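You operate a simulated robot arm through the tools that you are given. There is no shell and no other tool. Be economical: measure what you need, move in short steps, check, and stop when the job is done.

You are at the controls of a simulated robot arm. One attempt, no reset.

Task
Take the wide blue ring and leave it on the counter top. Take the white cap and leave it on top of the small white block. Fetch the red tube and stand it on the grey puck. Stack the 26 blue pack from the top of the bench with the ring press on top of the 29 blue pack. Take the orange capped tube on the top of the white shaker and put it away on the bench top by the spinner. Put the red coil on the top of the light table away on the bench top by the foam board. Switch the grey ball lever on. Take the purple ring tube on the right half of the blue bench and put it away on the bench top by the foam board. Open the bottom cabinet drawer, take the brown plug and leave it in the inside of the bottom cabinet drawer and shut the drawer again. Take the purple box from the right half of the blue bench and put it on the round grey pad. Open the green-handled door, take the measuring cup and put it in the wall cabinet behind the green-handled door and shut the door again. Do these in any order. Set down upright: red tube, purple ring tube, purple box. The grey ball lever goes to its stop.
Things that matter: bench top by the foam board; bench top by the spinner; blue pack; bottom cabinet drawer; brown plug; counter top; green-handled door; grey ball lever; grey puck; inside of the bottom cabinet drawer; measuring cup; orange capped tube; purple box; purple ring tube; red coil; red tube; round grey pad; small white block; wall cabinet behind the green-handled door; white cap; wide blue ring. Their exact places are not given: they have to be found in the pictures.

It is judged by the outcome, as a careful person would: the job done as asked, and still so three seconds after it is handed in. It fails if anything else is knocked over, pushed out of place, dropped, spilled or broken. Lids that push on must go on centred and level and be pressed home; caps that screw on are set level and turned clockwise until they are tight.

Robot
A 6-joint arm with a two-finger parallel gripper on a trunk, on a base that drives. Base frame: it is fixed to the floor where the robot stands at the start and does not move with it; the origin is under the middle of the robot, x ahead of it, y to its left, z up; the surface under the hand at the start is at about z = 760. Readings come in mm, degrees, newtons and seconds.
With the tool pointing down near the work surface it reaches from about 360 to 880 mm from the robot's upright axis, wherever it stands. Its first joint turns from -115.0 to 115.0 degrees. Places, roughly: bench top by the foam board [-6900, 600, 800]; bench top by the spinner [-6300, -200, 800]; blue pack [0, 1000, 750]; bottom cabinet drawer [-8100, -6100, 200]; brown plug (3x3x6 cm) [-7000, -5600, 800]; counter top [-1700, -1800, 800]; green-handled door [-1300, -1500, 1300]; grey ball lever [-6300, 2100, 900]; grey puck (5x5x3 cm) [-2100, 4300, 800]; inside of the bottom cabinet drawer [-8100, -6200, 100]; measuring cup [-6000, -500, 750]; orange capped tube (2x2x6 cm) [-2100, 600, 900]; purple box (4x4x7 cm) [-7200, -5500, 800]; purple ring tube (3x3x6 cm) [-7200, -5700, 800]; red coil (8x8x2 cm) [-2600, 1200, 900]; red tube (3x3x6 cm) [-300, 900, 800]; round grey pad (8x8x2 cm) [-7400, -5700, 800]; small white block (4x4x3 cm) [300, 800, 800]; wall cabinet behind the green-handled door [-1200, -1700, 1000]; white cap (3x3x2 cm) [500, 300, 800]; wide blue ring (6x6x2 cm) [800, 200, 800]. Payload 3.43 kg.
The tool frame sits at the grasp point between the pads (the TCP): z along the fingers, y along the line on which they close. The tips reach 34 mm beyond it. Largest opening 128 mm; finger width 24, thickness 12; the body of the gripper, 48 by 130 mm, starts 96 mm behind the TCP.
Orientation is that of the tool frame in the base frame, as [roll, pitch, yaw] about the fixed x, y, z axes, in that order (R = Rz(yaw) Ry(pitch) Rx(roll)). With the fingers straight down and closing along the base's y, the tool's x points along the base's -x, its y along +y and its z along -z.

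Tools
- The arm moves only by the tool arm_command. Its argument "commands" is a list of rows, each an object of numbers (a shift or turn left out is 0, a gripper value left out holds the last): "dx", "dy", "dz": the shift along the tool's x, y, z in units of 500 mm (1.0 is 500 mm); "ax", "ay", "az": the turn, a rotation vector about the tool's x, y, z in units of 180 degrees (1.0 is 180 degrees); "grip": the opening, from 0 (shut) to 1 (fully open). In form: [{"dx": .., "dy": .., "dz": .., "ax": .., "ay": .., "az": .., "grip": ..}, ...]. A call has 1 to 8 rows; each row is the pose to reach, as a shift and turn from the pose commanded when the call began, along the tool's axes at that moment. A call with a number of a shift or a turn outside -1 to 1 is refused whole. A row lasts 0.2 s, in which the tool goes at most 50 mm and 8.6 degrees; a call with a longer step from one row to the next is refused whole, and so is a gripper value outside its range. Where a pose cannot be reached the arm comes as near as it can. A force on the tool above 40 N (or 10 N above the force at the start of the call, whichever is more), or a blocked arm, ends the call early, and 0.2 s more pass. The fingers move at their own pace (about 108 mm/s each) and stop on an object; they squeeze with about 33 N. The grip force told is the motor's: it shows also when the fingers shut on nothing. Time passes only in rows, and 0.2 s behind the last, so rows that repeat a pose let the fingers close. It gives the time, the measured TCP pose, the force on the tool (base axes), the opening and the grip force at its end, in the units of the frame above (readings bear some noise), with the torque about the TCP (base axes, N m) and any sound that the robot's microphone picked up.
- Cameras (640 x 400 px; columns grow to the right, rows downward): "scene" is now at [-21.8, 247.1, 1358.8]; the picture's right is [0.68, -0.74, 0.00], its down [-0.58, -0.54, -0.61] and it looks along [0.45, 0.41, -0.79] (base axes); focal length 214 px, centre (320, 200). "wrist" rides on the gripper at [76, -11, -160] in the tool frame; the picture's right is [0.15, 0.99, 0.00], its down [-0.88, 0.13, -0.46] and it looks along [-0.45, 0.07, 0.89] (tool axes); focal length 234 px, centre (320, 200).
- grab_frame(camera): a new picture of that camera. It takes no simulated time.
- slide_trunk(by): slides the trunk up (or, below 0, down) by that many mm; the arm and the scene camera ride with it, the base frame stays. It gives what a move gives, with no picture.
- steer(legs): drives the robot by 1 to 6 legs, each [ahead, turn to the left] in mm and degrees, along the robot's own axes; the way and the turn of a leg run together, so that a leg with both is an arc; at most 1500 mm and 180 degrees a leg. The arm and the cameras ride along, it lands a little off, and it stops where it bumps. It gives what a move gives.
- head_to(pan, tilt): turns the head with the scene camera to pan (to the left, within 103 degrees either way) and tilt (down, from -29 to 69), counted from straight ahead of the robot. It gives what a move gives.
- measure_at(camera, pixels): for up to 12 pixels [column, row] of the newest picture of that camera ("zoom" is the newest enlarged one), the place [x, y, z] in the base frame of the surface seen there, good to about 2 mm. It takes no simulated time.
- enlarge(camera, box): a new picture of the part [left, top, right, bottom] of that camera's present view, enlarged. It takes no simulated time.
- hand_in(): hands the job in; it is judged then, once.

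Go step by step. Measure first, check grasps and placings, and put right what went wrong. The budget is 385 turns and 360 pictures, counting those below and the enlarged ones. Unless the task says otherwise, let go and move clear before handing in, and close with one line.

The tools are called after "Emit:" by a JSON object that holds its "method" and its "body". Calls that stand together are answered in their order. arm_command: Moves the arm, as the interface text tells. Its arguments: {"type":"object","properties":{"commands":{"type":"array","items":{"type":"object","properties":{"dx":{"type":"number"},"dy":{"type":"number"},"dz":{"type":"number"},"ax":{"type":"number"},"ay":{"type":"number"},"az":{"type":"number"},"grip":{"type":"number"}}}}},"required":["commands"]} The other tools are called the same way: slide_trunk (by) slides the trunk up or down; steer (legs) drives the base; head_to (pan, tilt) turns the head that bears the scene camera; grab_frame (camera) takes a picture; measure_at (camera, pixels) gives the place of the surface under pixels of a picture; enlarge (camera, box) takes an enlarged picture of a part of a camera's view; hand_in () hands the job in.

At the start:

```text
time: 0.0
tool_pos: [-134.9, 774.6, 1066.0]
orientation: [179.9, 0.2, 179.5]
force: [-0.1, 0.7, 0.1]
moment: [-0.04, 0.02, -0.05]
width: 128.0
grip_force: 0.0
trunk travel left (down, up): [-650.0, 140.0]
robot x, y, heading: [3.0, -2.8, -0.3]
head pan, tilt: [41.3, 52.6]
```

scene: 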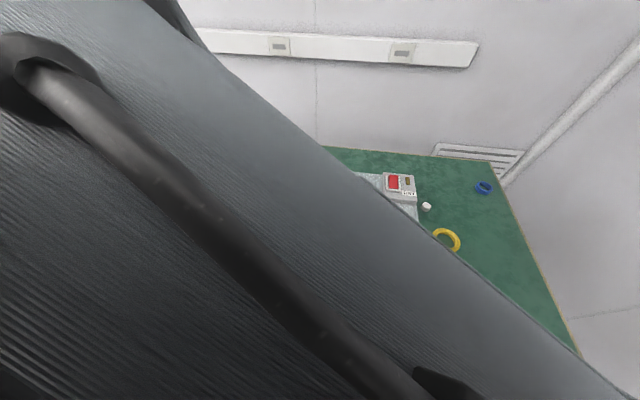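
wrist: 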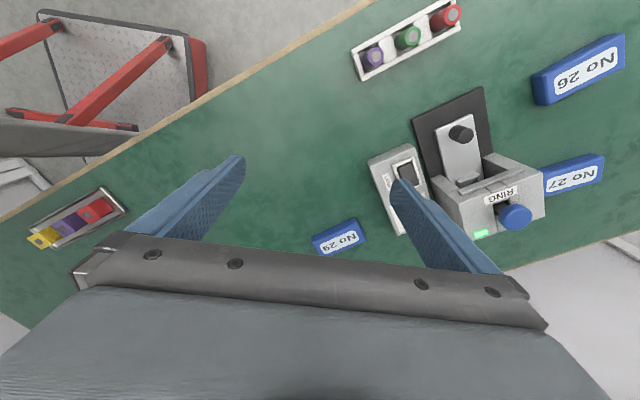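

The wrist view shows the 26, 27 and 29 packs, a rack with tubes (top centre) and another small rack at left. I'll measure them, along with the white cap and blue ring seen in the scene picture.

Emit:
{"method": "measure_at", "body": {"camera": "wrist", "pixels": [[338, 237], [580, 75], [573, 178], [373, 55], [407, 37], [445, 15], [95, 212], [75, 222], [42, 238], [270, 200], [515, 215], [318, 243]]}}

Emit:
{"method": "measure_at", "body": {"camera": "scene", "pixels": [[426, 206], [484, 187], [400, 185], [448, 238], [500, 230]]}}

Emit:
{"method": "enlarge", "body": {"camera": "scene", "box": [340, 140, 540, 265]}}

Emit:
{"method": "enlarge", "body": {"camera": "wrist", "box": [300, 0, 640, 212]}}

```text
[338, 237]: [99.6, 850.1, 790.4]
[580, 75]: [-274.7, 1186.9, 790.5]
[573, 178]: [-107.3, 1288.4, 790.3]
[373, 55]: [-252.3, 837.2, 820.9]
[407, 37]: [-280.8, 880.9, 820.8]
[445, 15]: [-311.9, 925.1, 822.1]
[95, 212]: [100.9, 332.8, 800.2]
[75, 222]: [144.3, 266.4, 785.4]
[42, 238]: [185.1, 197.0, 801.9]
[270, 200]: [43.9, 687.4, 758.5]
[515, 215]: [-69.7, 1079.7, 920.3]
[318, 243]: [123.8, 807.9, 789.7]
```

```text
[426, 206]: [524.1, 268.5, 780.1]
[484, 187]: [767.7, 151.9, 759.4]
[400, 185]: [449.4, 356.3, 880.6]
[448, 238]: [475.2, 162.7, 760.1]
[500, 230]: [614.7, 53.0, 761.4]
```

```text
3.20 times, centred on (440, 202) of scene
```

zoom: 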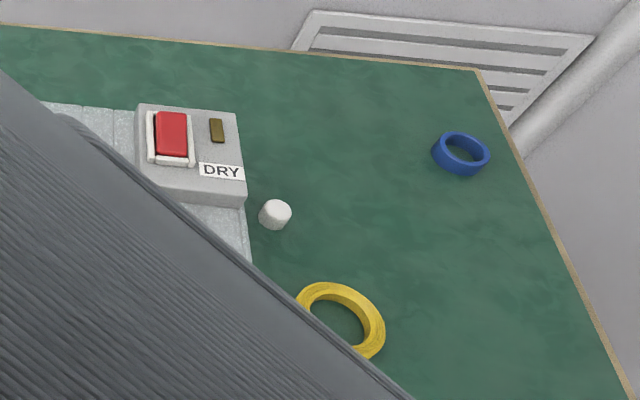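

```text
1.88 times, centred on (470, 106) of wrist
```

zoom: 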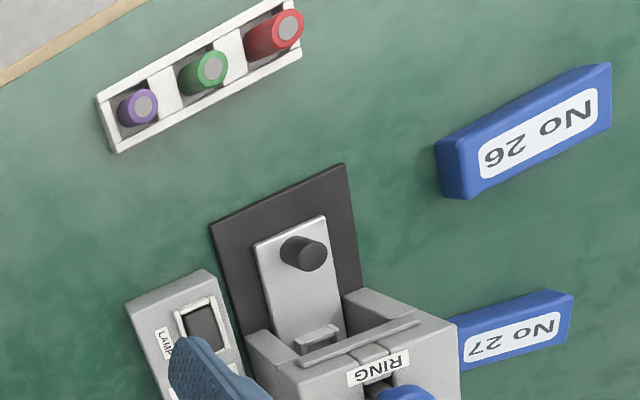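

I need a fuller view of the bench and its front edge, so I'll measure edge points and look around with the head.

Emit:
{"method": "measure_at", "body": {"camera": "wrist", "pixels": [[345, 22], [200, 105], [30, 205], [150, 50], [540, 85], [625, 50], [545, 190], [605, 170], [315, 240], [362, 230], [100, 150]]}}

Emit:
{"method": "head_to", "body": {"pan": 90, "tilt": 45}}

Emit:
{"method": "grab_frame", "body": {"camera": "scene"}}

Emit:
{"method": "head_to", "body": {"pan": 20, "tilt": 45}}

Emit:
{"method": "grab_frame", "body": {"camera": "scene"}}

```text
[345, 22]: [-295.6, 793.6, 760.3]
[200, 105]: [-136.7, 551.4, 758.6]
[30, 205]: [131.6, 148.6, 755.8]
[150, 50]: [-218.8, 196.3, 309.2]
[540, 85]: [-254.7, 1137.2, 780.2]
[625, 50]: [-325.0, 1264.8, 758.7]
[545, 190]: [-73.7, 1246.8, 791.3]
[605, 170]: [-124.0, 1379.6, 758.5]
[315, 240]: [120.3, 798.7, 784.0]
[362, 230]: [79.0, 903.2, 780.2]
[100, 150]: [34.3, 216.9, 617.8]
```

```text
time: 1.2
tool_pos: [-133.9, 775.0, 1065.2]
orientation: [-180.0, -0.1, 179.4]
force: [0.0, 0.2, -0.5]
moment: [-0.02, 0.02, -0.02]
width: 128.1
grip_force: 0.1
trunk travel left (down, up): [-650.0, 140.0]
robot x, y, heading: [0.6, -2.0, 0.1]
head pan, tilt: [90.0, 45.0]
```

```text
355 pictures are left
```

scene: 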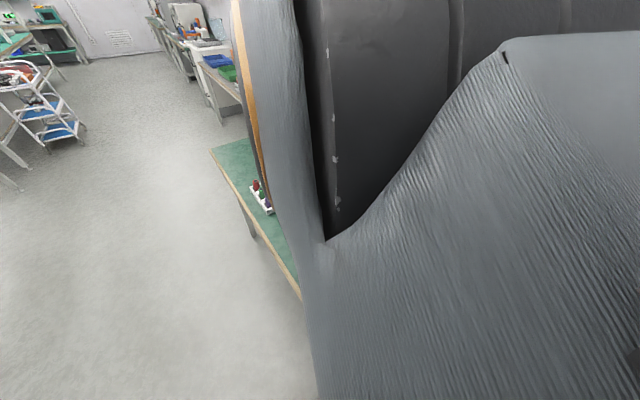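

```text
time: 2.6
tool_pos: [-133.1, 775.0, 1064.7]
orientation: [180.0, -0.1, 179.5]
force: [-0.8, -0.1, -0.4]
moment: [-0.01, -0.02, -0.03]
width: 127.9
grip_force: 0.1
trunk travel left (down, up): [-650.0, 140.0]
robot x, y, heading: [1.7, 0.8, -0.0]
head pan, tilt: [20.0, 45.0]
```

```text
354 pictures are left
```

scene: 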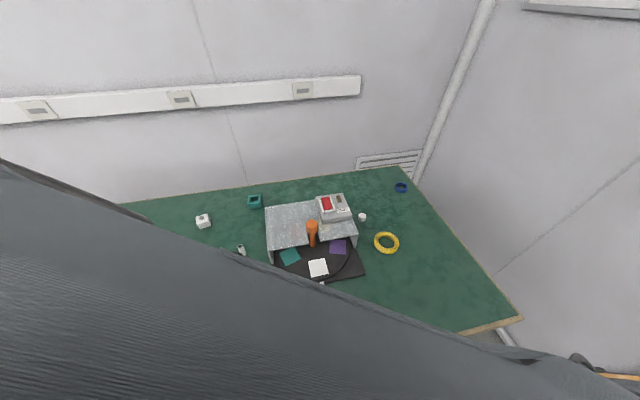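

Emit:
{"method": "enlarge", "body": {"camera": "scene", "box": [120, 160, 440, 360]}}

Emit:
{"method": "measure_at", "body": {"camera": "scene", "pixels": [[203, 221], [362, 217], [401, 188], [512, 317], [254, 201], [240, 250], [400, 170], [280, 245], [355, 240], [440, 300], [202, 216], [445, 250]]}}

```text
2.00 times, centred on (280, 260) of scene
```

zoom: 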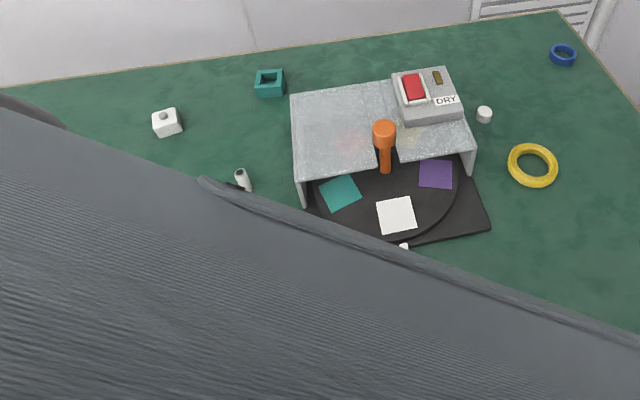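

```text
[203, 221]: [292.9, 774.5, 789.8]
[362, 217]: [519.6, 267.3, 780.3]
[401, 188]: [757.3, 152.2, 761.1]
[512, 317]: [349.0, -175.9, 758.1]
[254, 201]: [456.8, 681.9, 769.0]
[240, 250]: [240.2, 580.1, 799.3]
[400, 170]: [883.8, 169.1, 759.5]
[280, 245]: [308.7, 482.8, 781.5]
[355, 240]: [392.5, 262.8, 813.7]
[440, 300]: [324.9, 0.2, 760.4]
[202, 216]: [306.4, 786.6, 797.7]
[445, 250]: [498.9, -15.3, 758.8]
```

The small white block is at about (295,780) and carries a dark dot on top, and the white cap is at (521,267). I'll zoom on both before moving.

Emit:
{"method": "enlarge", "body": {"camera": "scene", "box": [188, 208, 220, 232]}}

Emit:
{"method": "arm_command", "body": {"commands": [{"dx": -0.077, "dy": -0.06}, {"dx": -0.154, "dy": -0.12}, {"dx": -0.231, "dy": -0.18}, {"dx": -0.308, "dy": -0.24}, {"dx": -0.385, "dy": -0.3}, {"dx": -0.462, "dy": -0.36}, {"dx": -0.539, "dy": -0.42}, {"dx": -0.616, "dy": -0.48}]}}

Emit:
{"method": "arm_command", "body": {"commands": [{"dx": -0.077, "dy": -0.06}, {"dx": -0.154, "dy": -0.12}, {"dx": -0.231, "dy": -0.18}, {"dx": -0.308, "dy": -0.24}, {"dx": -0.385, "dy": -0.3}, {"dx": -0.462, "dy": -0.36}, {"dx": -0.539, "dy": -0.42}, {"dx": -0.616, "dy": -0.48}]}}

```text
16.00 times, centred on (204, 220) of scene
```

zoom: 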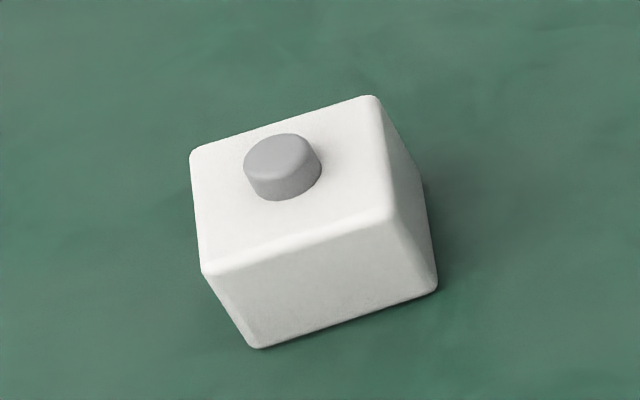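

```text
time: 3.2
tool_pos: [-50.2, 689.0, 936.9]
orientation: [-169.8, 1.4, 179.4]
force: [-0.1, -0.2, 0.3]
moment: [0.06, -0.05, 0.01]
width: 127.8
grip_force: 0.0
trunk travel left (down, up): [-650.0, 140.0]
robot x, y, heading: [0.7, 1.0, 0.3]
head pan, tilt: [20.0, 45.0]
stopped in row 3: the arm was blocked; the commanded pose is now the measured one
```

```text
time: 5.0
tool_pos: [256.0, 449.1, 988.1]
orientation: [-169.9, 1.4, 179.3]
force: [0.0, -0.4, -0.2]
moment: [-0.01, -0.03, 0.01]
width: 127.9
grip_force: 0.0
trunk travel left (down, up): [-650.0, 140.0]
robot x, y, heading: [-0.6, 0.7, -0.1]
head pan, tilt: [20.0, 45.0]
```

The arm was briefly blocked and tilted by 10°, so I'll straighten it and go over the white cap at (521,267). The block carries a peg, so the cap has to be pressed onto it.

Emit:
{"method": "arm_command", "body": {"commands": [{"dx": -0.0757, "dy": -0.0513, "dz": 0.009, "ax": -0.02}, {"dx": -0.1514, "dy": -0.1026, "dz": 0.018, "ax": -0.056}, {"dx": -0.2271, "dy": -0.1539, "dz": 0.027, "ax": -0.056}, {"dx": -0.3028, "dy": -0.2052, "dz": 0.036, "ax": -0.056}, {"dx": -0.3785, "dy": -0.2565, "dz": 0.045, "ax": -0.056}, {"dx": -0.4542, "dy": -0.3078, "dz": 0.054, "ax": -0.056}, {"dx": -0.53, "dy": -0.359, "dz": 0.063, "ax": -0.056, "grip": 0.6}]}}

Emit:
{"method": "grab_frame", "body": {"camera": "wrist"}}

Emit:
{"method": "grab_frame", "body": {"camera": "scene"}}

```text
time: 6.6
tool_pos: [518.1, 265.4, 996.5]
orientation: [-179.8, 1.5, 179.3]
force: [-0.3, 0.2, 0.1]
moment: [-0.01, -0.04, 0.0]
width: 76.8
grip_force: 0.1
trunk travel left (down, up): [-650.0, 140.0]
robot x, y, heading: [3.3, 1.1, 0.3]
head pan, tilt: [20.0, 45.0]
```

```text
351 pictures are left
```

wrist: 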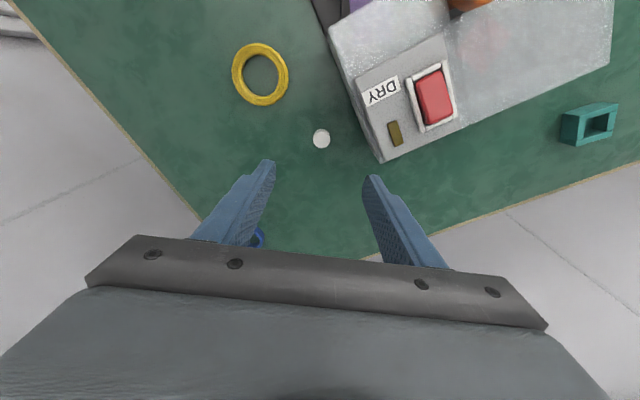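

```text
350 pictures are left
```

scene: 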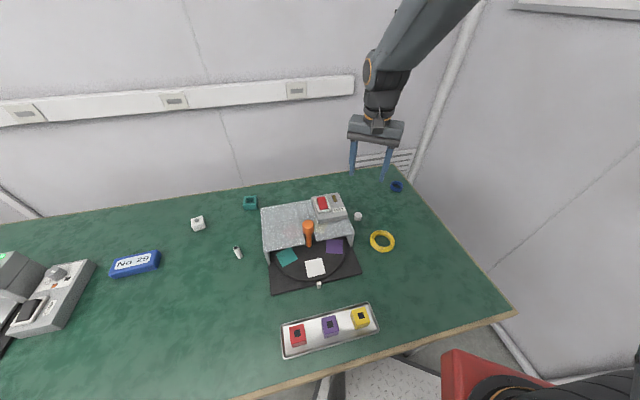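

The cap is at wrist pixel (321,138), next to the DRY box. I'll measure the cap, block and their surroundings from both cameras.

Emit:
{"method": "enlarge", "body": {"camera": "wrist", "box": [290, 110, 370, 160]}}

Emit:
{"method": "measure_at", "body": {"camera": "wrist", "pixels": [[321, 138], [321, 132], [321, 145], [314, 138], [328, 138], [382, 155], [355, 90], [331, 30]]}}

Emit:
{"method": "enlarge", "body": {"camera": "scene", "box": [180, 210, 220, 235]}}

Emit:
{"method": "measure_at", "body": {"camera": "zoom", "pixels": [[200, 160], [270, 140], [340, 120], [240, 200], [400, 180], [290, 110], [290, 160], [250, 120], [320, 100]]}}

```text
8.00 times, centred on (330, 135) of wrist
```

zoom: 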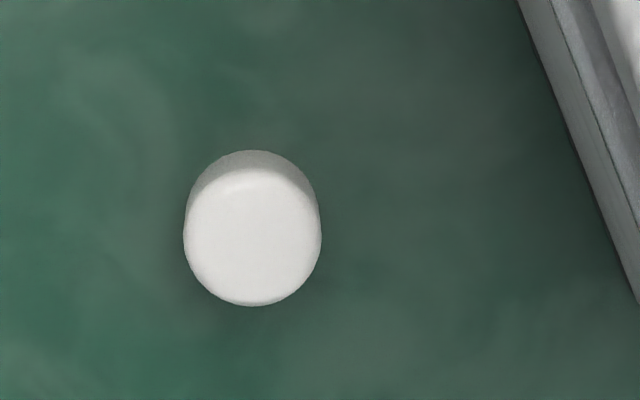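

```text
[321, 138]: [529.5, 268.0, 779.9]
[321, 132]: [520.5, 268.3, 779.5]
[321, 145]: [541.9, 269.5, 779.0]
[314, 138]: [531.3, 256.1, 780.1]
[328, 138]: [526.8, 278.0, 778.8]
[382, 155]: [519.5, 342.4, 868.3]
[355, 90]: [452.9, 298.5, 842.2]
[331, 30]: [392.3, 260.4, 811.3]
```

```text
16.00 times, centred on (200, 222) of scene
```

zoom: 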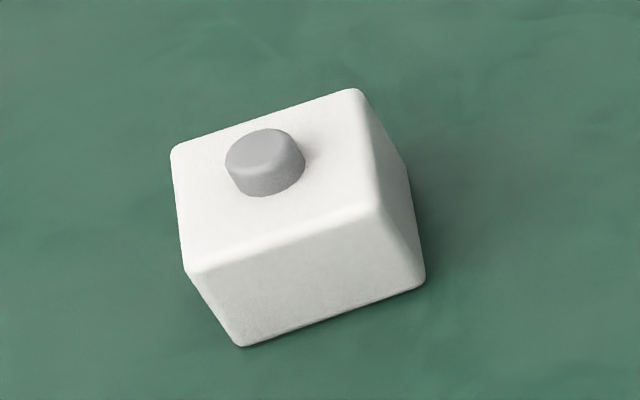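

```text
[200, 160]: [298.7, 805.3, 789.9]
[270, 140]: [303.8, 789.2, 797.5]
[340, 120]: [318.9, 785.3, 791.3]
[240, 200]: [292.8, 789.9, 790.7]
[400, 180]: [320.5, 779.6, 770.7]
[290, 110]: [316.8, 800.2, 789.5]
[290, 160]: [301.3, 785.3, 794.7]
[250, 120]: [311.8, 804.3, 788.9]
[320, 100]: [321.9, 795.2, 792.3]
```

Cap centre is about (532,268), top at 780. I'll lower to TCP z 798 with a 51 mm opening, then close.

Emit:
{"method": "arm_command", "body": {"commands": [{"dx": -0.0177, "dy": 0.005, "dz": 0.09, "ay": 0.0083, "grip": 0.4}, {"dx": -0.0177, "dy": 0.005, "dz": 0.18, "ay": 0.0083}, {"dx": -0.0177, "dy": 0.005, "dz": 0.27, "ay": 0.0083}, {"dx": -0.0177, "dy": 0.005, "dz": 0.35, "ay": 0.0083}, {"dx": -0.0177, "dy": 0.005, "dz": 0.397, "ay": 0.0083}, {"dx": -0.0177, "dy": 0.005, "dz": 0.397, "ay": 0.0083}]}}

Emit:
{"method": "grab_frame", "body": {"camera": "wrist"}}

```text
time: 8.0
tool_pos: [532.6, 265.9, 798.7]
orientation: [-179.9, -0.1, 179.3]
force: [-0.1, -0.1, -0.3]
moment: [0.01, -0.03, -0.02]
width: 50.9
grip_force: 0.1
trunk travel left (down, up): [-650.0, 140.0]
robot x, y, heading: [-2.6, 0.5, 0.1]
head pan, tilt: [20.0, 45.0]
```

```text
347 pictures are left
```

wrist: 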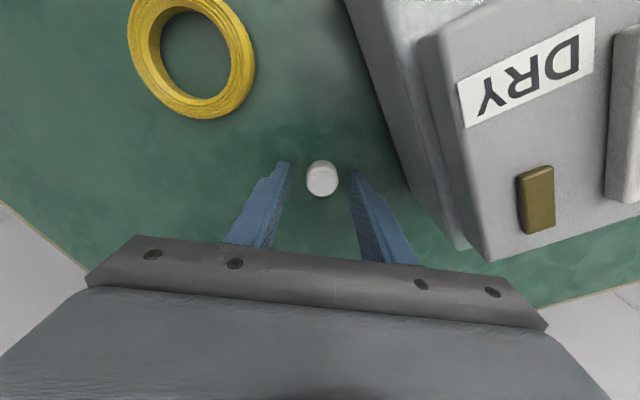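

The cap at (322,178) sits centred between the tips. Closing and lifting.

Emit:
{"method": "arm_command", "body": {"commands": [{"grip": 0}, {"grip": 0}, {"grip": 0}, {"dz": -0.08, "grip": 0}, {"dz": -0.16}, {"dz": -0.26}, {"dz": -0.36}]}}

Emit:
{"method": "grab_frame", "body": {"camera": "wrist"}}

```text
time: 9.6
tool_pos: [532.3, 266.3, 976.0]
orientation: [-179.8, 0.0, 179.4]
force: [0.4, 0.0, 0.1]
moment: [0.02, 0.02, 0.01]
width: 25.9
grip_force: 33.2
trunk travel left (down, up): [-650.0, 140.0]
robot x, y, heading: [-0.9, -2.5, 0.0]
head pan, tilt: [20.0, 45.0]
```

```text
346 pictures are left
```

wrist: 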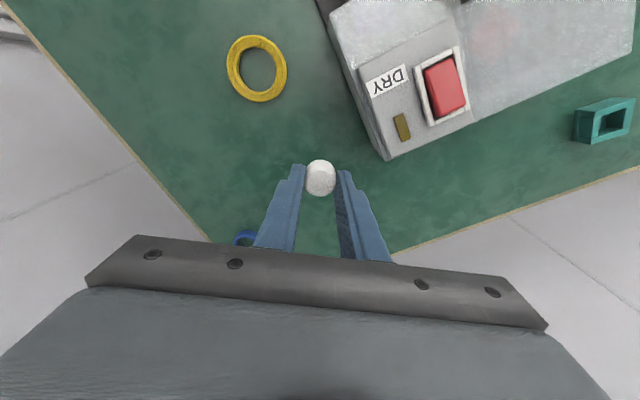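

Cap is held. Carrying it toward the block at about (304,788).

Emit:
{"method": "arm_command", "body": {"commands": [{"dx": 0.036, "dy": 0.083}, {"dx": 0.072, "dy": 0.166}, {"dx": 0.108, "dy": 0.249}, {"dx": 0.144, "dy": 0.332}, {"dx": 0.18, "dy": 0.415}, {"dx": 0.216, "dy": 0.498}]}}

Emit:
{"method": "arm_command", "body": {"commands": [{"dx": 0.036, "dy": 0.083, "dz": 0.02}, {"dx": 0.072, "dy": 0.166, "dz": 0.04}, {"dx": 0.108, "dy": 0.249, "dz": 0.06}, {"dx": 0.144, "dy": 0.332, "dz": 0.08}, {"dx": 0.18, "dy": 0.415, "dz": 0.1}, {"dx": 0.216, "dy": 0.46, "dz": 0.12}, {"dx": 0.236, "dy": 0.49, "dz": 0.13}]}}

Emit:
{"method": "grab_frame", "body": {"camera": "wrist"}}

```text
time: 11.0
tool_pos: [428.2, 515.4, 978.0]
orientation: [-179.7, -0.1, 179.2]
force: [-0.1, 0.7, 0.3]
moment: [0.01, 0.03, 0.0]
width: 25.9
grip_force: 32.8
trunk travel left (down, up): [-650.0, 140.0]
robot x, y, heading: [2.4, -0.4, 0.1]
head pan, tilt: [20.0, 45.0]
```

```text
time: 12.6
tool_pos: [311.1, 763.9, 910.4]
orientation: [-179.8, -0.1, 179.3]
force: [-0.8, 0.7, -0.8]
moment: [0.03, -0.01, -0.01]
width: 26.0
grip_force: 33.1
trunk travel left (down, up): [-650.0, 140.0]
robot x, y, heading: [-0.7, -2.8, 0.3]
head pan, tilt: [20.0, 45.0]
```

```text
345 pictures are left
```

wrist: 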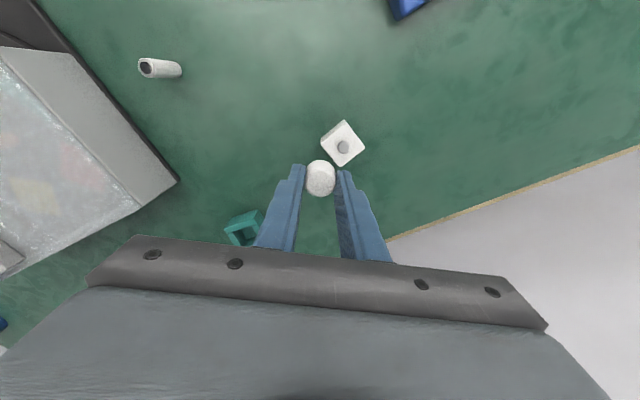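

The block with its peg shows at (343,146). I'll zoom in and measure the peg.

Emit:
{"method": "enlarge", "body": {"camera": "wrist", "box": [303, 115, 383, 165]}}

Emit:
{"method": "measure_at", "body": {"camera": "zoom", "pixels": [[318, 250], [318, 230], [290, 250], [345, 250], [318, 280], [270, 290], [310, 100], [440, 290]]}}

```text
8.00 times, centred on (343, 140) of wrist
```

zoom: 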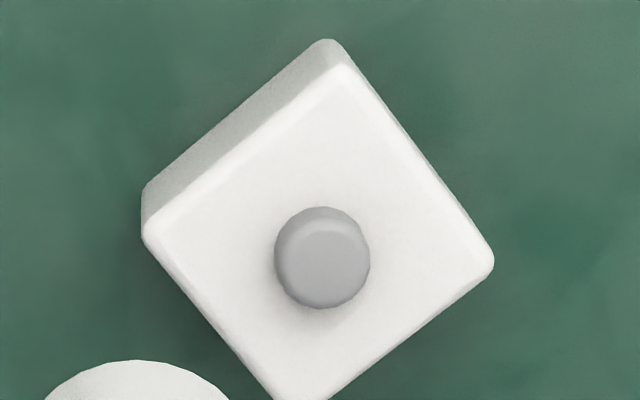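

```text
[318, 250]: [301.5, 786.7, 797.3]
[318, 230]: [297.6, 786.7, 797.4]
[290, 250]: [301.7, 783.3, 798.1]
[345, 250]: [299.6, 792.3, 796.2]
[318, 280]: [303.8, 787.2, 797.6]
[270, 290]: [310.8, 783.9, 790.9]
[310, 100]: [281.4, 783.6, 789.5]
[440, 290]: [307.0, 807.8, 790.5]
```

Peg centre is (302.3,787.5), top z 797.5. Moving the cap over it, 6 mm above contact.

Emit:
{"method": "arm_command", "body": {"commands": [{"dx": 0.0182, "dy": 0.047, "dz": 0.05}, {"dx": 0.0182, "dy": 0.047, "dz": 0.1}, {"dx": 0.0182, "dy": 0.047, "dz": 0.134}, {"dx": 0.0182, "dy": 0.047, "dz": 0.134}]}}

Emit:
{"method": "enlarge", "body": {"camera": "wrist", "box": [272, 140, 368, 200]}}

Emit:
{"method": "enlarge", "body": {"camera": "scene", "box": [170, 195, 230, 235]}}

```text
time: 13.6
tool_pos: [303.7, 786.9, 843.3]
orientation: [-179.8, -0.1, 179.2]
force: [0.7, -0.1, 0.5]
moment: [0.03, 0.04, 0.0]
width: 25.9
grip_force: 32.7
trunk travel left (down, up): [-650.0, 140.0]
robot x, y, heading: [-5.1, -0.2, -0.3]
head pan, tilt: [20.0, 45.0]
```

```text
6.67 times, centred on (320, 170) of wrist
```

zoom: 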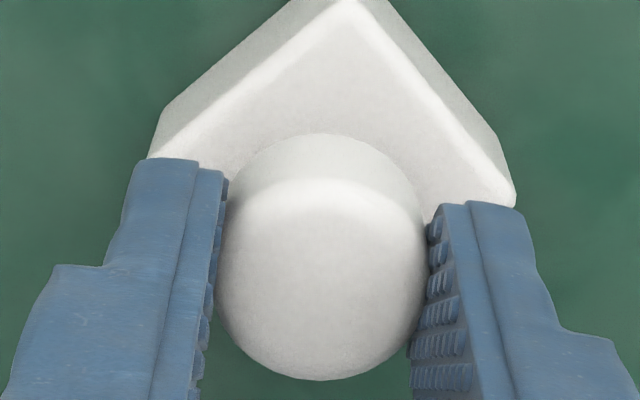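

```text
10.00 times, centred on (200, 215) of scene
```

zoom: 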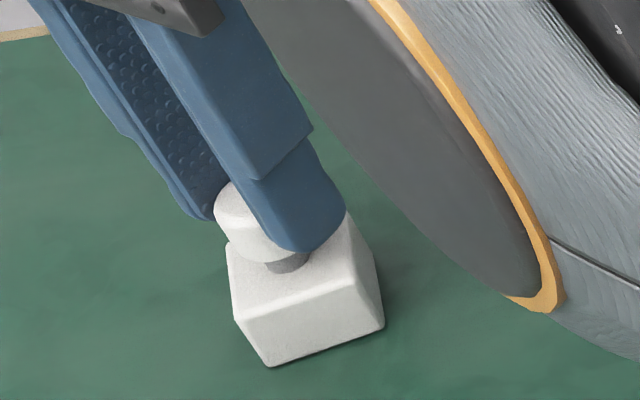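

Alignment looks right (peg under the cap centre at (288,262) in the zoom). Pressing down slowly.

Emit:
{"method": "arm_command", "body": {"commands": [{"dz": 0.01}, {"dz": 0.018}, {"dz": 0.024}, {"dz": 0.03}, {"dz": 0.034}]}}

Emit:
{"method": "enlarge", "body": {"camera": "scene", "box": [170, 195, 230, 235]}}

```text
time: 14.8
tool_pos: [303.3, 786.2, 827.4]
orientation: [179.9, 0.0, 179.3]
force: [-0.8, -1.6, 13.0]
moment: [-0.05, 0.01, -0.04]
width: 26.1
grip_force: 32.4
trunk travel left (down, up): [-650.0, 140.0]
robot x, y, heading: [-0.4, 3.2, 0.2]
head pan, tilt: [20.0, 45.0]
```

```text
10.00 times, centred on (200, 215) of scene
```

zoom: 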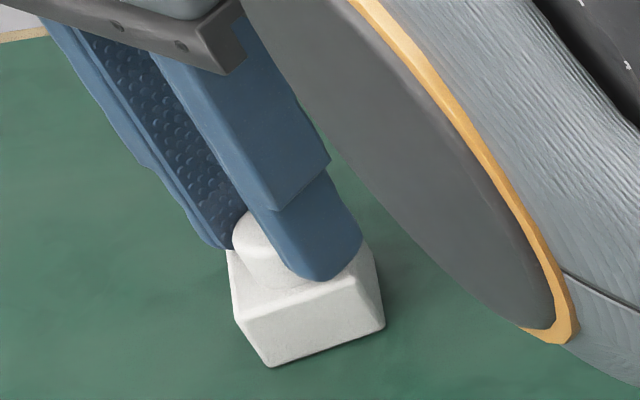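

It is down at 13 N; I'll press a bit further to make sure it's home, then open and lift straight up.

Emit:
{"method": "arm_command", "body": {"commands": [{"dz": 0.006}, {"dz": 0.01}, {"dz": 0.014}, {"dz": 0.018}]}}

Emit:
{"method": "arm_command", "body": {"commands": [{"dz": -0.006}, {"dz": -0.006, "grip": 0.4}, {"dz": -0.006, "grip": 0.4}, {"dz": -0.06, "grip": 0.4}, {"dz": -0.14, "grip": 0.4}, {"dz": -0.2}]}}

Emit:
{"method": "enlarge", "body": {"camera": "wrist", "box": [260, 120, 388, 200]}}

Emit:
{"method": "enlarge", "body": {"camera": "scene", "box": [170, 195, 230, 235]}}

```text
time: 15.8
tool_pos: [304.7, 787.8, 823.8]
orientation: [179.8, 0.2, 179.3]
force: [0.4, 1.5, 9.9]
moment: [0.04, -0.02, 0.0]
width: 26.1
grip_force: 33.0
trunk travel left (down, up): [-650.0, 140.0]
robot x, y, heading: [-1.2, -1.2, -0.3]
head pan, tilt: [20.0, 45.0]
stopped in row 4: the force on the tool passed its limit at 42 N (the readings are from after the stop); the commanded pose is now the measured one
```

```text
time: 17.2
tool_pos: [303.4, 787.8, 922.9]
orientation: [-180.0, 0.0, 179.3]
force: [-0.2, 0.1, -0.5]
moment: [-0.02, 0.02, -0.02]
width: 51.2
grip_force: 0.0
trunk travel left (down, up): [-650.0, 140.0]
robot x, y, heading: [0.6, -1.2, 0.0]
head pan, tilt: [20.0, 45.0]
```

```text
5.00 times, centred on (324, 160) of wrist
```

zoom: 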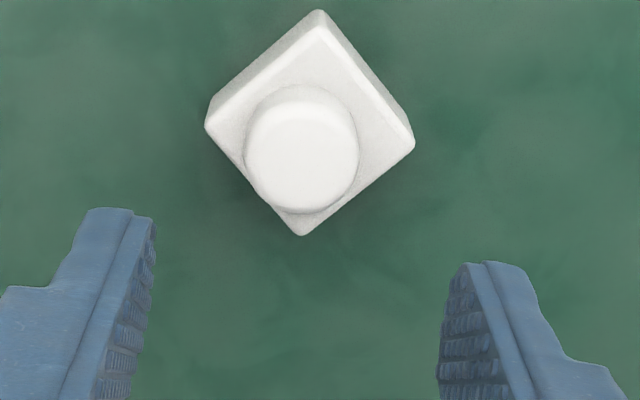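

```text
10.00 times, centred on (200, 215) of scene
```

zoom: 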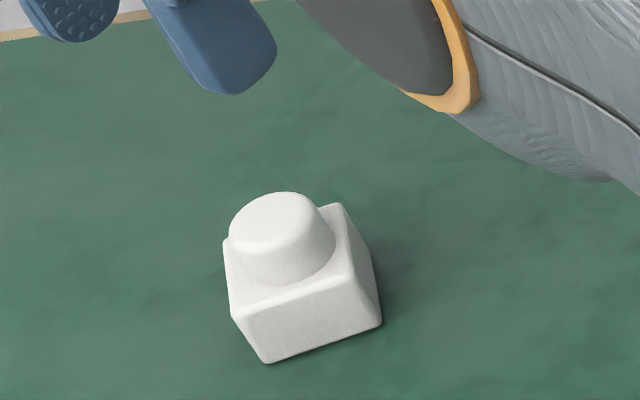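

The cap looks seated and level; a quick height check on its top and then on the packs.

Emit:
{"method": "measure_at", "body": {"camera": "zoom", "pixels": [[245, 210], [285, 205], [270, 235], [250, 235], [300, 220], [345, 240]]}}

Emit:
{"method": "grab_frame", "body": {"camera": "scene"}}

```text
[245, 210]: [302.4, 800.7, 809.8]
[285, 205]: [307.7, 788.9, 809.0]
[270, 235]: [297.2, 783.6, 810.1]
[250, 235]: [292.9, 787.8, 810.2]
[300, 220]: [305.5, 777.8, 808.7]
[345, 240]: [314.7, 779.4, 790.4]
```

```text
338 pictures are left
```

scene: 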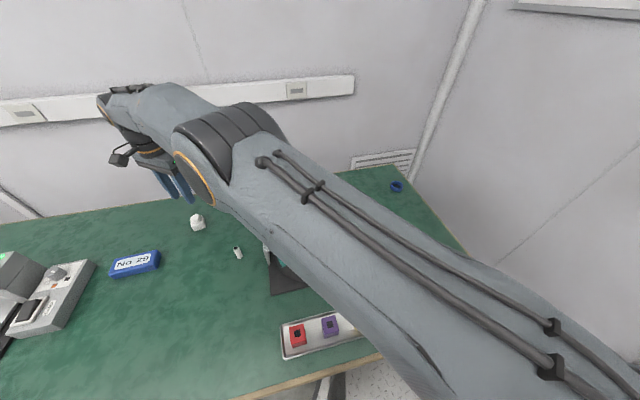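

The cap's top is at 810, level and fully seated. Before driving I want to see the floor around: there is a red frame near (-219,196).

Emit:
{"method": "head_to", "body": {"pan": 100, "tilt": 60}}

Emit:
{"method": "grab_frame", "body": {"camera": "scene"}}

Emit:
{"method": "head_to", "body": {"pan": -30, "tilt": 60}}

Emit:
{"method": "grab_frame", "body": {"camera": "scene"}}

```text
time: 18.8
tool_pos: [304.6, 789.2, 923.7]
orientation: [179.9, 0.0, 179.3]
force: [0.1, 0.2, 0.3]
moment: [0.0, -0.02, 0.01]
width: 50.9
grip_force: 0.1
trunk travel left (down, up): [-650.0, 140.0]
robot x, y, heading: [-0.9, 2.8, -0.1]
head pan, tilt: [100.0, 60.0]
```

```text
337 pictures are left
```

scene: 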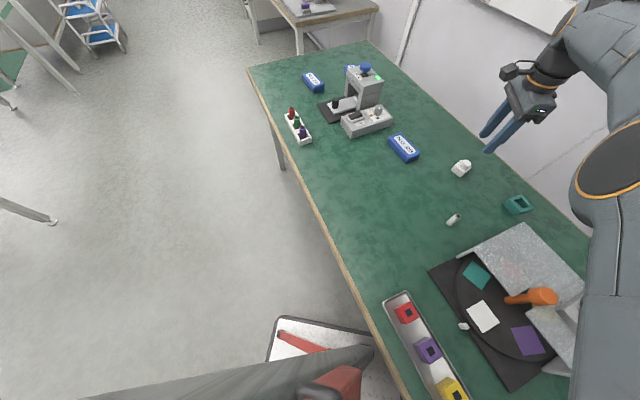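

```text
time: 20.9
tool_pos: [305.1, 788.1, 923.8]
orientation: [180.0, 0.1, 179.3]
force: [0.4, -0.1, -0.5]
moment: [0.04, 0.0, 0.03]
width: 51.2
grip_force: 0.0
trunk travel left (down, up): [-650.0, 140.0]
robot x, y, heading: [1.0, -1.8, -0.2]
head pan, tilt: [-30.0, 60.0]
```

```text
336 pictures are left
```

scene: 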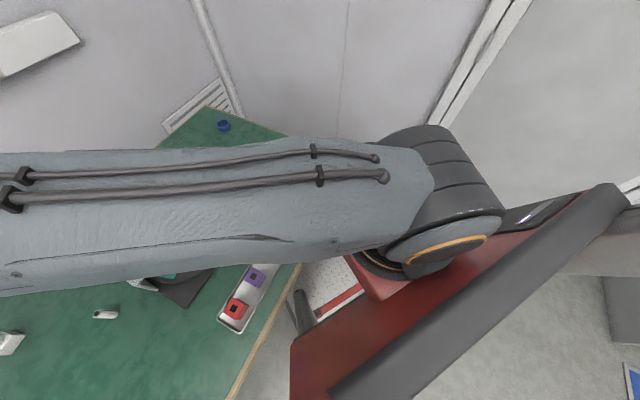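

The red/plated thing is the robot's own base, and it clears the bench underneath. I'll raise the trunk, then shift about 450 mm along the bench and end facing it with the arm over pack 26.

Emit:
{"method": "slide_trunk", "body": {"by": 120}}

Emit:
{"method": "steer", "body": {"legs": [[0, 123.5], [450, 0], [0, -100]]}}

Emit:
{"method": "grab_frame", "body": {"camera": "wrist"}}

```text
time: 22.4
tool_pos: [303.9, 787.8, 1041.2]
orientation: [179.9, 0.0, 179.3]
force: [-0.8, -0.2, -1.4]
moment: [-0.02, -0.01, -0.02]
width: 51.2
grip_force: 0.2
trunk travel left (down, up): [-770.0, 20.0]
robot x, y, heading: [1.1, 2.0, 0.0]
head pan, tilt: [-30.0, 60.0]
```

```text
time: 24.9
tool_pos: [-250.5, 794.3, 1039.4]
orientation: [179.7, -0.2, -144.7]
force: [-2.8, -1.6, 0.4]
moment: [0.11, -0.42, -0.01]
width: 51.4
grip_force: 0.1
trunk travel left (down, up): [-770.0, 20.0]
robot x, y, heading: [-38.4, -14.8, 26.8]
head pan, tilt: [-30.0, 60.0]
stopped in leg 1: the robot was blocked; the commanded pose is now the measured one
```

```text
335 pictures are left
```

wrist: 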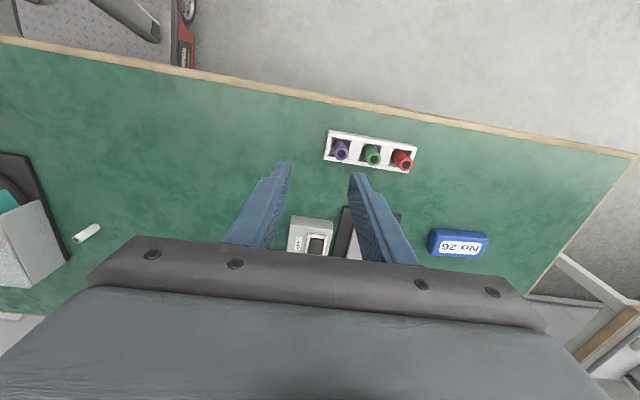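

The turn was blocked after ~27–36°. I'll look at where the base touches.

Emit:
{"method": "head_to", "body": {"pan": 0, "tilt": 69}}

Emit:
{"method": "grab_frame", "body": {"camera": "scene"}}

Emit:
{"method": "head_to", "body": {"pan": -70, "tilt": 60}}

Emit:
{"method": "grab_frame", "body": {"camera": "scene"}}

```text
time: 25.8
tool_pos: [-239.6, 797.4, 1038.1]
orientation: [179.8, -0.2, -145.2]
force: [-0.4, -0.1, -0.4]
moment: [0.02, -0.01, 0.02]
width: 51.3
grip_force: 0.0
trunk travel left (down, up): [-770.0, 20.0]
robot x, y, heading: [-38.9, -16.3, 26.9]
head pan, tilt: [0.0, 68.8]
```

```text
334 pictures are left
```

scene: 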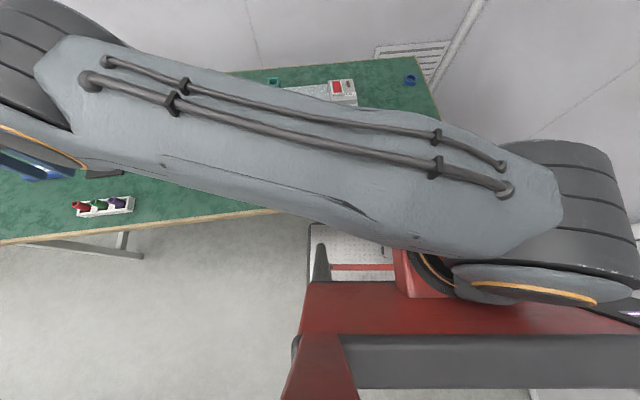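

```text
time: 27.2
tool_pos: [-239.9, 796.6, 1039.8]
orientation: [179.9, -0.3, -145.2]
force: [1.1, -0.1, 0.0]
moment: [-0.04, 0.03, -0.02]
width: 51.2
grip_force: 0.1
trunk travel left (down, up): [-770.0, 20.0]
robot x, y, heading: [-41.5, -13.4, 26.9]
head pan, tilt: [-70.0, 60.0]
```

```text
333 pictures are left
```

scene: 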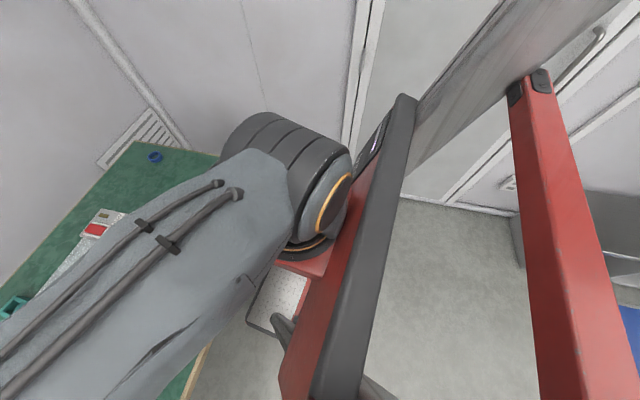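

The robot turned only to heading 27° and nudged off the bench by ~40 mm, so it needs more clearance. I'll back off, drive along the bench and end about 380 mm from the edge.

Emit:
{"method": "steer", "body": {"legs": [[-160, 0], [0, 96.6], [850, 0], [0, -143.5]]}}

Emit:
{"method": "grab_frame", "body": {"camera": "wrist"}}

Emit:
{"method": "head_to", "body": {"pan": 50, "tilt": 50}}

Emit:
{"method": "grab_frame", "body": {"camera": "scene"}}

```text
time: 42.8
tool_pos: [-183.0, 1324.4, 1038.7]
orientation: [179.8, -0.3, 167.3]
force: [0.2, 0.5, 0.6]
moment: [0.02, -0.03, -0.03]
width: 51.2
grip_force: 0.1
trunk travel left (down, up): [-770.0, 20.0]
robot x, y, heading: [-647.6, 627.4, -21.0]
head pan, tilt: [-70.0, 60.0]
```

```text
332 pictures are left
```

wrist: 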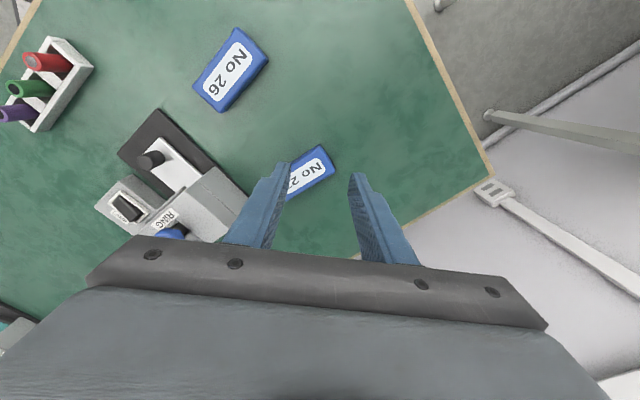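

```text
time: 44.8
tool_pos: [-183.7, 1325.3, 1039.4]
orientation: [179.8, -0.3, 167.3]
force: [0.8, 0.3, -0.1]
moment: [0.0, 0.01, -0.02]
width: 51.5
grip_force: 0.1
trunk travel left (down, up): [-770.0, 20.0]
robot x, y, heading: [-652.9, 623.2, -20.8]
head pan, tilt: [50.0, 50.0]
```

```text
331 pictures are left
```

scene: 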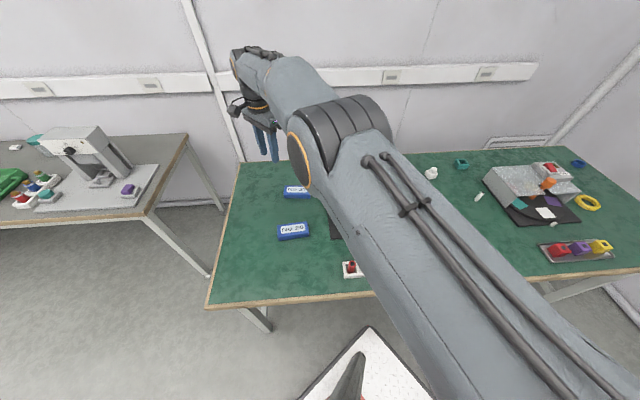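

Driving was accurate and nothing moved. Measuring pack 26 corners in the wrist view.

Emit:
{"method": "enlarge", "body": {"camera": "wrist", "box": [182, 20, 278, 120]}}

Emit:
{"method": "measure_at", "body": {"camera": "zoom", "pixels": [[230, 60], [330, 145], [205, 320], [110, 250], [218, 200], [290, 110], [150, 270]]}}

Emit:
{"method": "measure_at", "body": {"camera": "scene", "pixels": [[281, 225], [306, 224], [310, 236], [281, 239], [352, 268]]}}

```text
4.00 times, centred on (230, 70) of wrist
```

zoom: 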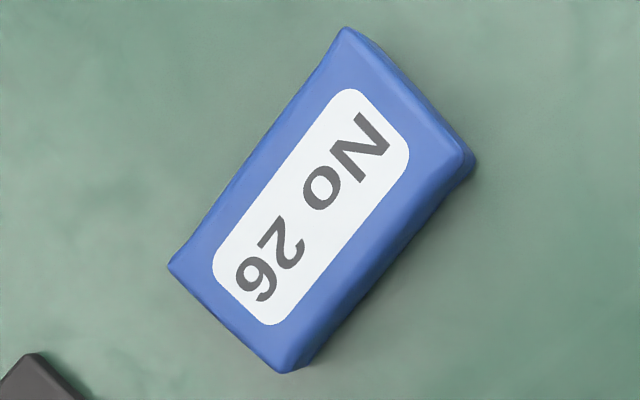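

```text
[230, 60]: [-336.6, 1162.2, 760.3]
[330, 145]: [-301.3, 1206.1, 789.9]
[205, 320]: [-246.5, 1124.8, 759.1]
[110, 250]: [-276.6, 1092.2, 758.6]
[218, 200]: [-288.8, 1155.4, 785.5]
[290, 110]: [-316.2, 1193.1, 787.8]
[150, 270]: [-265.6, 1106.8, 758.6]
```

```text
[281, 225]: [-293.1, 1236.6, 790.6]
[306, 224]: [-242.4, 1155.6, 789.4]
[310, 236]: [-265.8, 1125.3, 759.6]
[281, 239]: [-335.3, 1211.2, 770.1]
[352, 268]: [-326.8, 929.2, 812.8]
```

Emit:
{"method": "measure_at", "body": {"camera": "zoom", "pixels": [[345, 38], [455, 158], [288, 358], [182, 266], [320, 205], [340, 290], [260, 170]]}}

Emit:
{"method": "enlarge", "body": {"camera": "wrist", "box": [260, 120, 340, 220]}}

```text
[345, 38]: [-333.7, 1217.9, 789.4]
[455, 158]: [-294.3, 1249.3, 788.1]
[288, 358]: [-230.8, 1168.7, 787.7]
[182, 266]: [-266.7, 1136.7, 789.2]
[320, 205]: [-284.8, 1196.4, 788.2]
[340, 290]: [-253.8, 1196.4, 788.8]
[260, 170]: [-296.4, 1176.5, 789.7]
```

```text
4.00 times, centred on (300, 170) of wrist
```

zoom: 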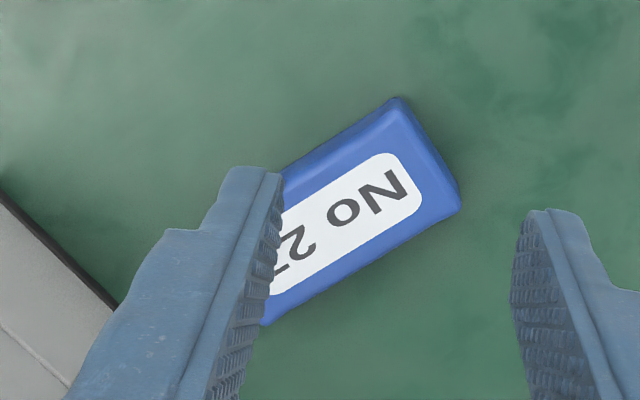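

Pack 26: centre (-281,1193), long axis at -51°, about 50–55 wide. Rotating the gripper to yaw 129 and hovering above.

Emit:
{"method": "arm_command", "body": {"commands": [{"dx": 0.022, "dy": -0.05, "dz": 0.045, "az": 0.04, "grip": 0.75}, {"dx": 0.044, "dy": -0.1, "dz": 0.09, "az": 0.08}, {"dx": 0.066, "dy": -0.15, "dz": 0.135, "az": 0.12}, {"dx": 0.088, "dy": -0.2, "dz": 0.18, "az": 0.16}, {"dx": 0.11, "dy": -0.25, "dz": 0.225, "az": 0.2}, {"dx": 0.133, "dy": -0.3, "dz": 0.27, "az": 0.213}]}}

Emit:
{"method": "grab_frame", "body": {"camera": "wrist"}}

```text
time: 46.2
tool_pos: [-283.4, 1194.0, 905.4]
orientation: [-180.0, -0.3, 128.8]
force: [-0.1, 0.3, 0.1]
moment: [-0.02, 0.02, 0.01]
width: 96.0
grip_force: 0.1
trunk travel left (down, up): [-770.0, 20.0]
robot x, y, heading: [-654.3, 628.9, -21.0]
head pan, tilt: [50.0, 50.0]
```

```text
328 pictures are left
```

wrist: 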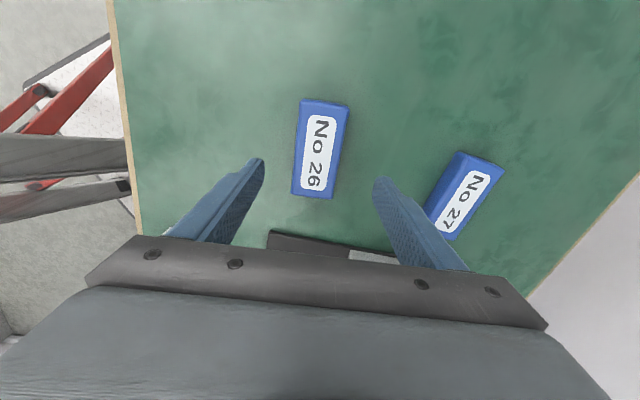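

Well aligned; descending to z 802 and gripping pack 26.

Emit:
{"method": "arm_command", "body": {"commands": [{"dx": 0.002, "dz": 0.08}, {"dx": 0.002, "dz": 0.16}, {"dx": 0.002, "dz": 0.207}, {"dx": 0.002, "dz": 0.207, "grip": 0.2}, {"dx": 0.002, "dz": 0.207, "grip": 0.2}, {"dx": 0.002, "dz": 0.207, "grip": 0}, {"dx": 0.002, "dz": 0.207, "grip": 0}]}}

Emit:
{"method": "grab_frame", "body": {"camera": "wrist"}}

```text
time: 47.8
tool_pos: [-282.4, 1195.7, 800.9]
orientation: [-179.9, -0.2, 129.0]
force: [-0.9, -0.9, -0.4]
moment: [0.01, -0.02, -0.02]
width: 57.2
grip_force: 33.3
trunk travel left (down, up): [-770.0, 20.0]
robot x, y, heading: [-651.0, 631.2, -20.8]
head pan, tilt: [50.0, 50.0]
```

```text
327 pictures are left
```

wrist: 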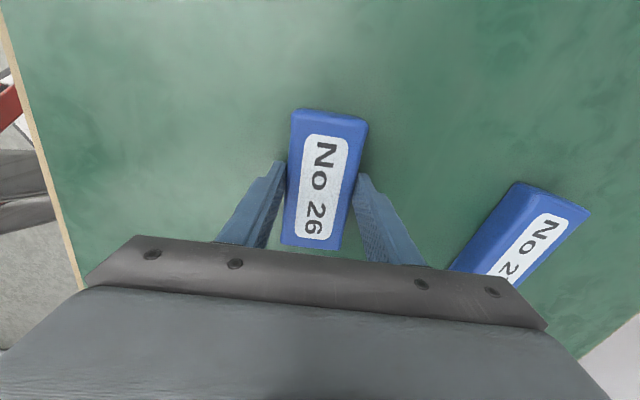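

Gripped (57 mm). Lifting high to clear the ring press, then travelling towards pack 29.

Emit:
{"method": "arm_command", "body": {"commands": [{"dz": -0.09}, {"dz": -0.18}, {"dz": -0.27}, {"dz": -0.36}, {"dz": -0.46}, {"dx": -0.09, "dy": 0.014, "dz": -0.46}, {"dx": -0.185, "dy": 0.029, "dz": -0.46}, {"dx": -0.28, "dy": 0.044, "dz": -0.46}]}}

Emit:
{"method": "arm_command", "body": {"commands": [{"dx": -0.095, "dy": 0.015}, {"dx": -0.19, "dy": 0.03}, {"dx": -0.285, "dy": 0.045}, {"dx": -0.38, "dy": 0.06}, {"dx": -0.475, "dy": 0.075}, {"dx": -0.57, "dy": 0.09}, {"dx": -0.62, "dy": 0.1}]}}

Emit:
{"method": "grab_frame", "body": {"camera": "wrist"}}

```text
time: 49.6
tool_pos: [-176.6, 1100.0, 1032.7]
orientation: [-179.9, -0.3, 128.8]
force: [-0.7, 0.4, -0.5]
moment: [0.01, -0.05, 0.01]
width: 56.8
grip_force: 32.9
trunk travel left (down, up): [-770.0, 20.0]
robot x, y, heading: [-649.8, 628.7, -20.9]
head pan, tilt: [50.0, 50.0]
```

```text
time: 51.2
tool_pos: [53.6, 889.0, 1026.8]
orientation: [180.0, -0.2, 128.9]
force: [-0.3, -0.1, -0.8]
moment: [0.0, 0.0, -0.01]
width: 57.1
grip_force: 32.9
trunk travel left (down, up): [-770.0, 20.0]
robot x, y, heading: [-651.2, 626.8, -20.6]
head pan, tilt: [50.0, 50.0]
```

```text
326 pictures are left
```

wrist: 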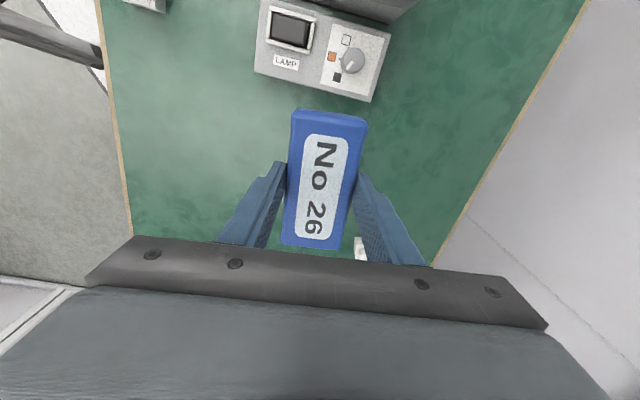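

Pack 29 is hidden under the held pack; I'll use the scene camera.

Emit:
{"method": "head_to", "body": {"pan": 30, "tilt": 45}}

Emit:
{"method": "grab_frame", "body": {"camera": "scene"}}

```text
time: 52.0
tool_pos: [54.0, 888.4, 1027.7]
orientation: [-180.0, -0.3, 128.9]
force: [0.0, 0.8, -0.7]
moment: [-0.03, 0.03, 0.03]
width: 56.8
grip_force: 33.3
trunk travel left (down, up): [-770.0, 20.0]
robot x, y, heading: [-651.1, 625.5, -20.8]
head pan, tilt: [30.0, 45.0]
```

```text
325 pictures are left
```

scene: 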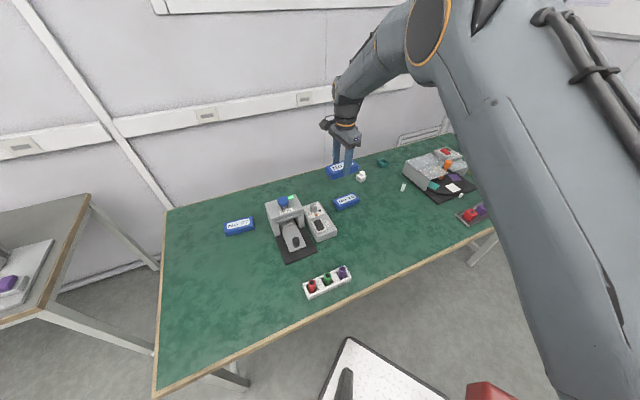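

Emit:
{"method": "enlarge", "body": {"camera": "scene", "box": [314, 180, 378, 220]}}

Emit:
{"method": "measure_at", "body": {"camera": "zoom", "pixels": [[215, 195], [250, 245], [445, 185], [410, 150], [320, 195], [235, 230], [430, 165]]}}

```text
10.00 times, centred on (346, 200) of scene
```

zoom: 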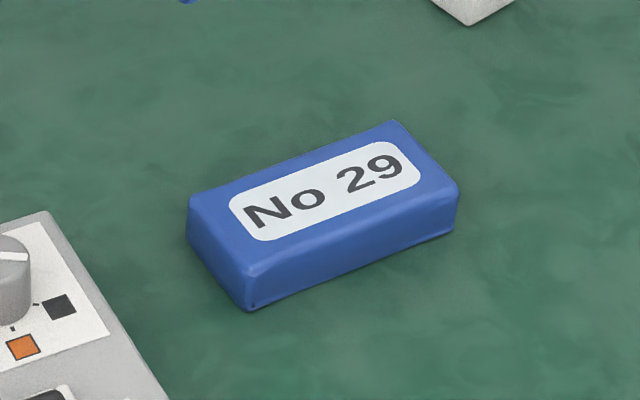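

```text
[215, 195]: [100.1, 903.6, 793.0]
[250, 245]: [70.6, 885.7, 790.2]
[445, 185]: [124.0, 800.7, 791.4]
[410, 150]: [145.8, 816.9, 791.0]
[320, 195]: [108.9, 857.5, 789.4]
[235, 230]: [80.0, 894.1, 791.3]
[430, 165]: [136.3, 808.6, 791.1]
```

Emit:
{"method": "measure_at", "body": {"camera": "zoom", "pixels": [[196, 203], [252, 258], [448, 194], [394, 128], [293, 160], [350, 226], [222, 230], [420, 160], [324, 193]]}}

```text
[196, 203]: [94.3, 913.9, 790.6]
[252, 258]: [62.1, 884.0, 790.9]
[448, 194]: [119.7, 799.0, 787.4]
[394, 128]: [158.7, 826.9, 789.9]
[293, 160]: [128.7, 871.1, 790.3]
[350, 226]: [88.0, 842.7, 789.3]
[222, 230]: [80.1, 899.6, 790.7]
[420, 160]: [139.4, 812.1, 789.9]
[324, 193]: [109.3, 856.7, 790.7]
```

Pack 29 centre (108.7,856), long axis about -54°. Moving above and down to 19 mm over it, then checking.

Emit:
{"method": "arm_command", "body": {"commands": [{"dx": -0.057, "dy": 0.022, "dz": 0.05, "az": 0.016}, {"dx": -0.114, "dy": 0.044, "dz": 0.1, "az": 0.016}, {"dx": -0.114, "dy": 0.044, "dz": 0.19, "az": 0.016}, {"dx": -0.114, "dy": 0.044, "dz": 0.28, "az": 0.016}, {"dx": -0.114, "dy": 0.044, "dz": 0.354, "az": 0.016}, {"dx": -0.114, "dy": 0.044, "dz": 0.354, "az": 0.016}]}}

Emit:
{"method": "enlarge", "body": {"camera": "scene", "box": [306, 160, 386, 220]}}

```text
time: 53.5
tool_pos: [107.0, 857.4, 848.9]
orientation: [-180.0, -0.4, 126.0]
force: [-0.4, -0.2, -0.8]
moment: [-0.01, 0.0, -0.02]
width: 57.0
grip_force: 32.6
trunk travel left (down, up): [-770.0, 20.0]
robot x, y, heading: [-648.9, 630.0, -20.7]
head pan, tilt: [30.0, 45.0]
```

```text
6.67 times, centred on (346, 190) of scene
```

zoom: 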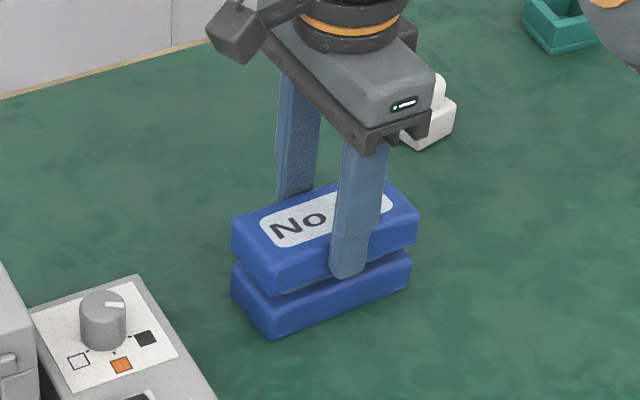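

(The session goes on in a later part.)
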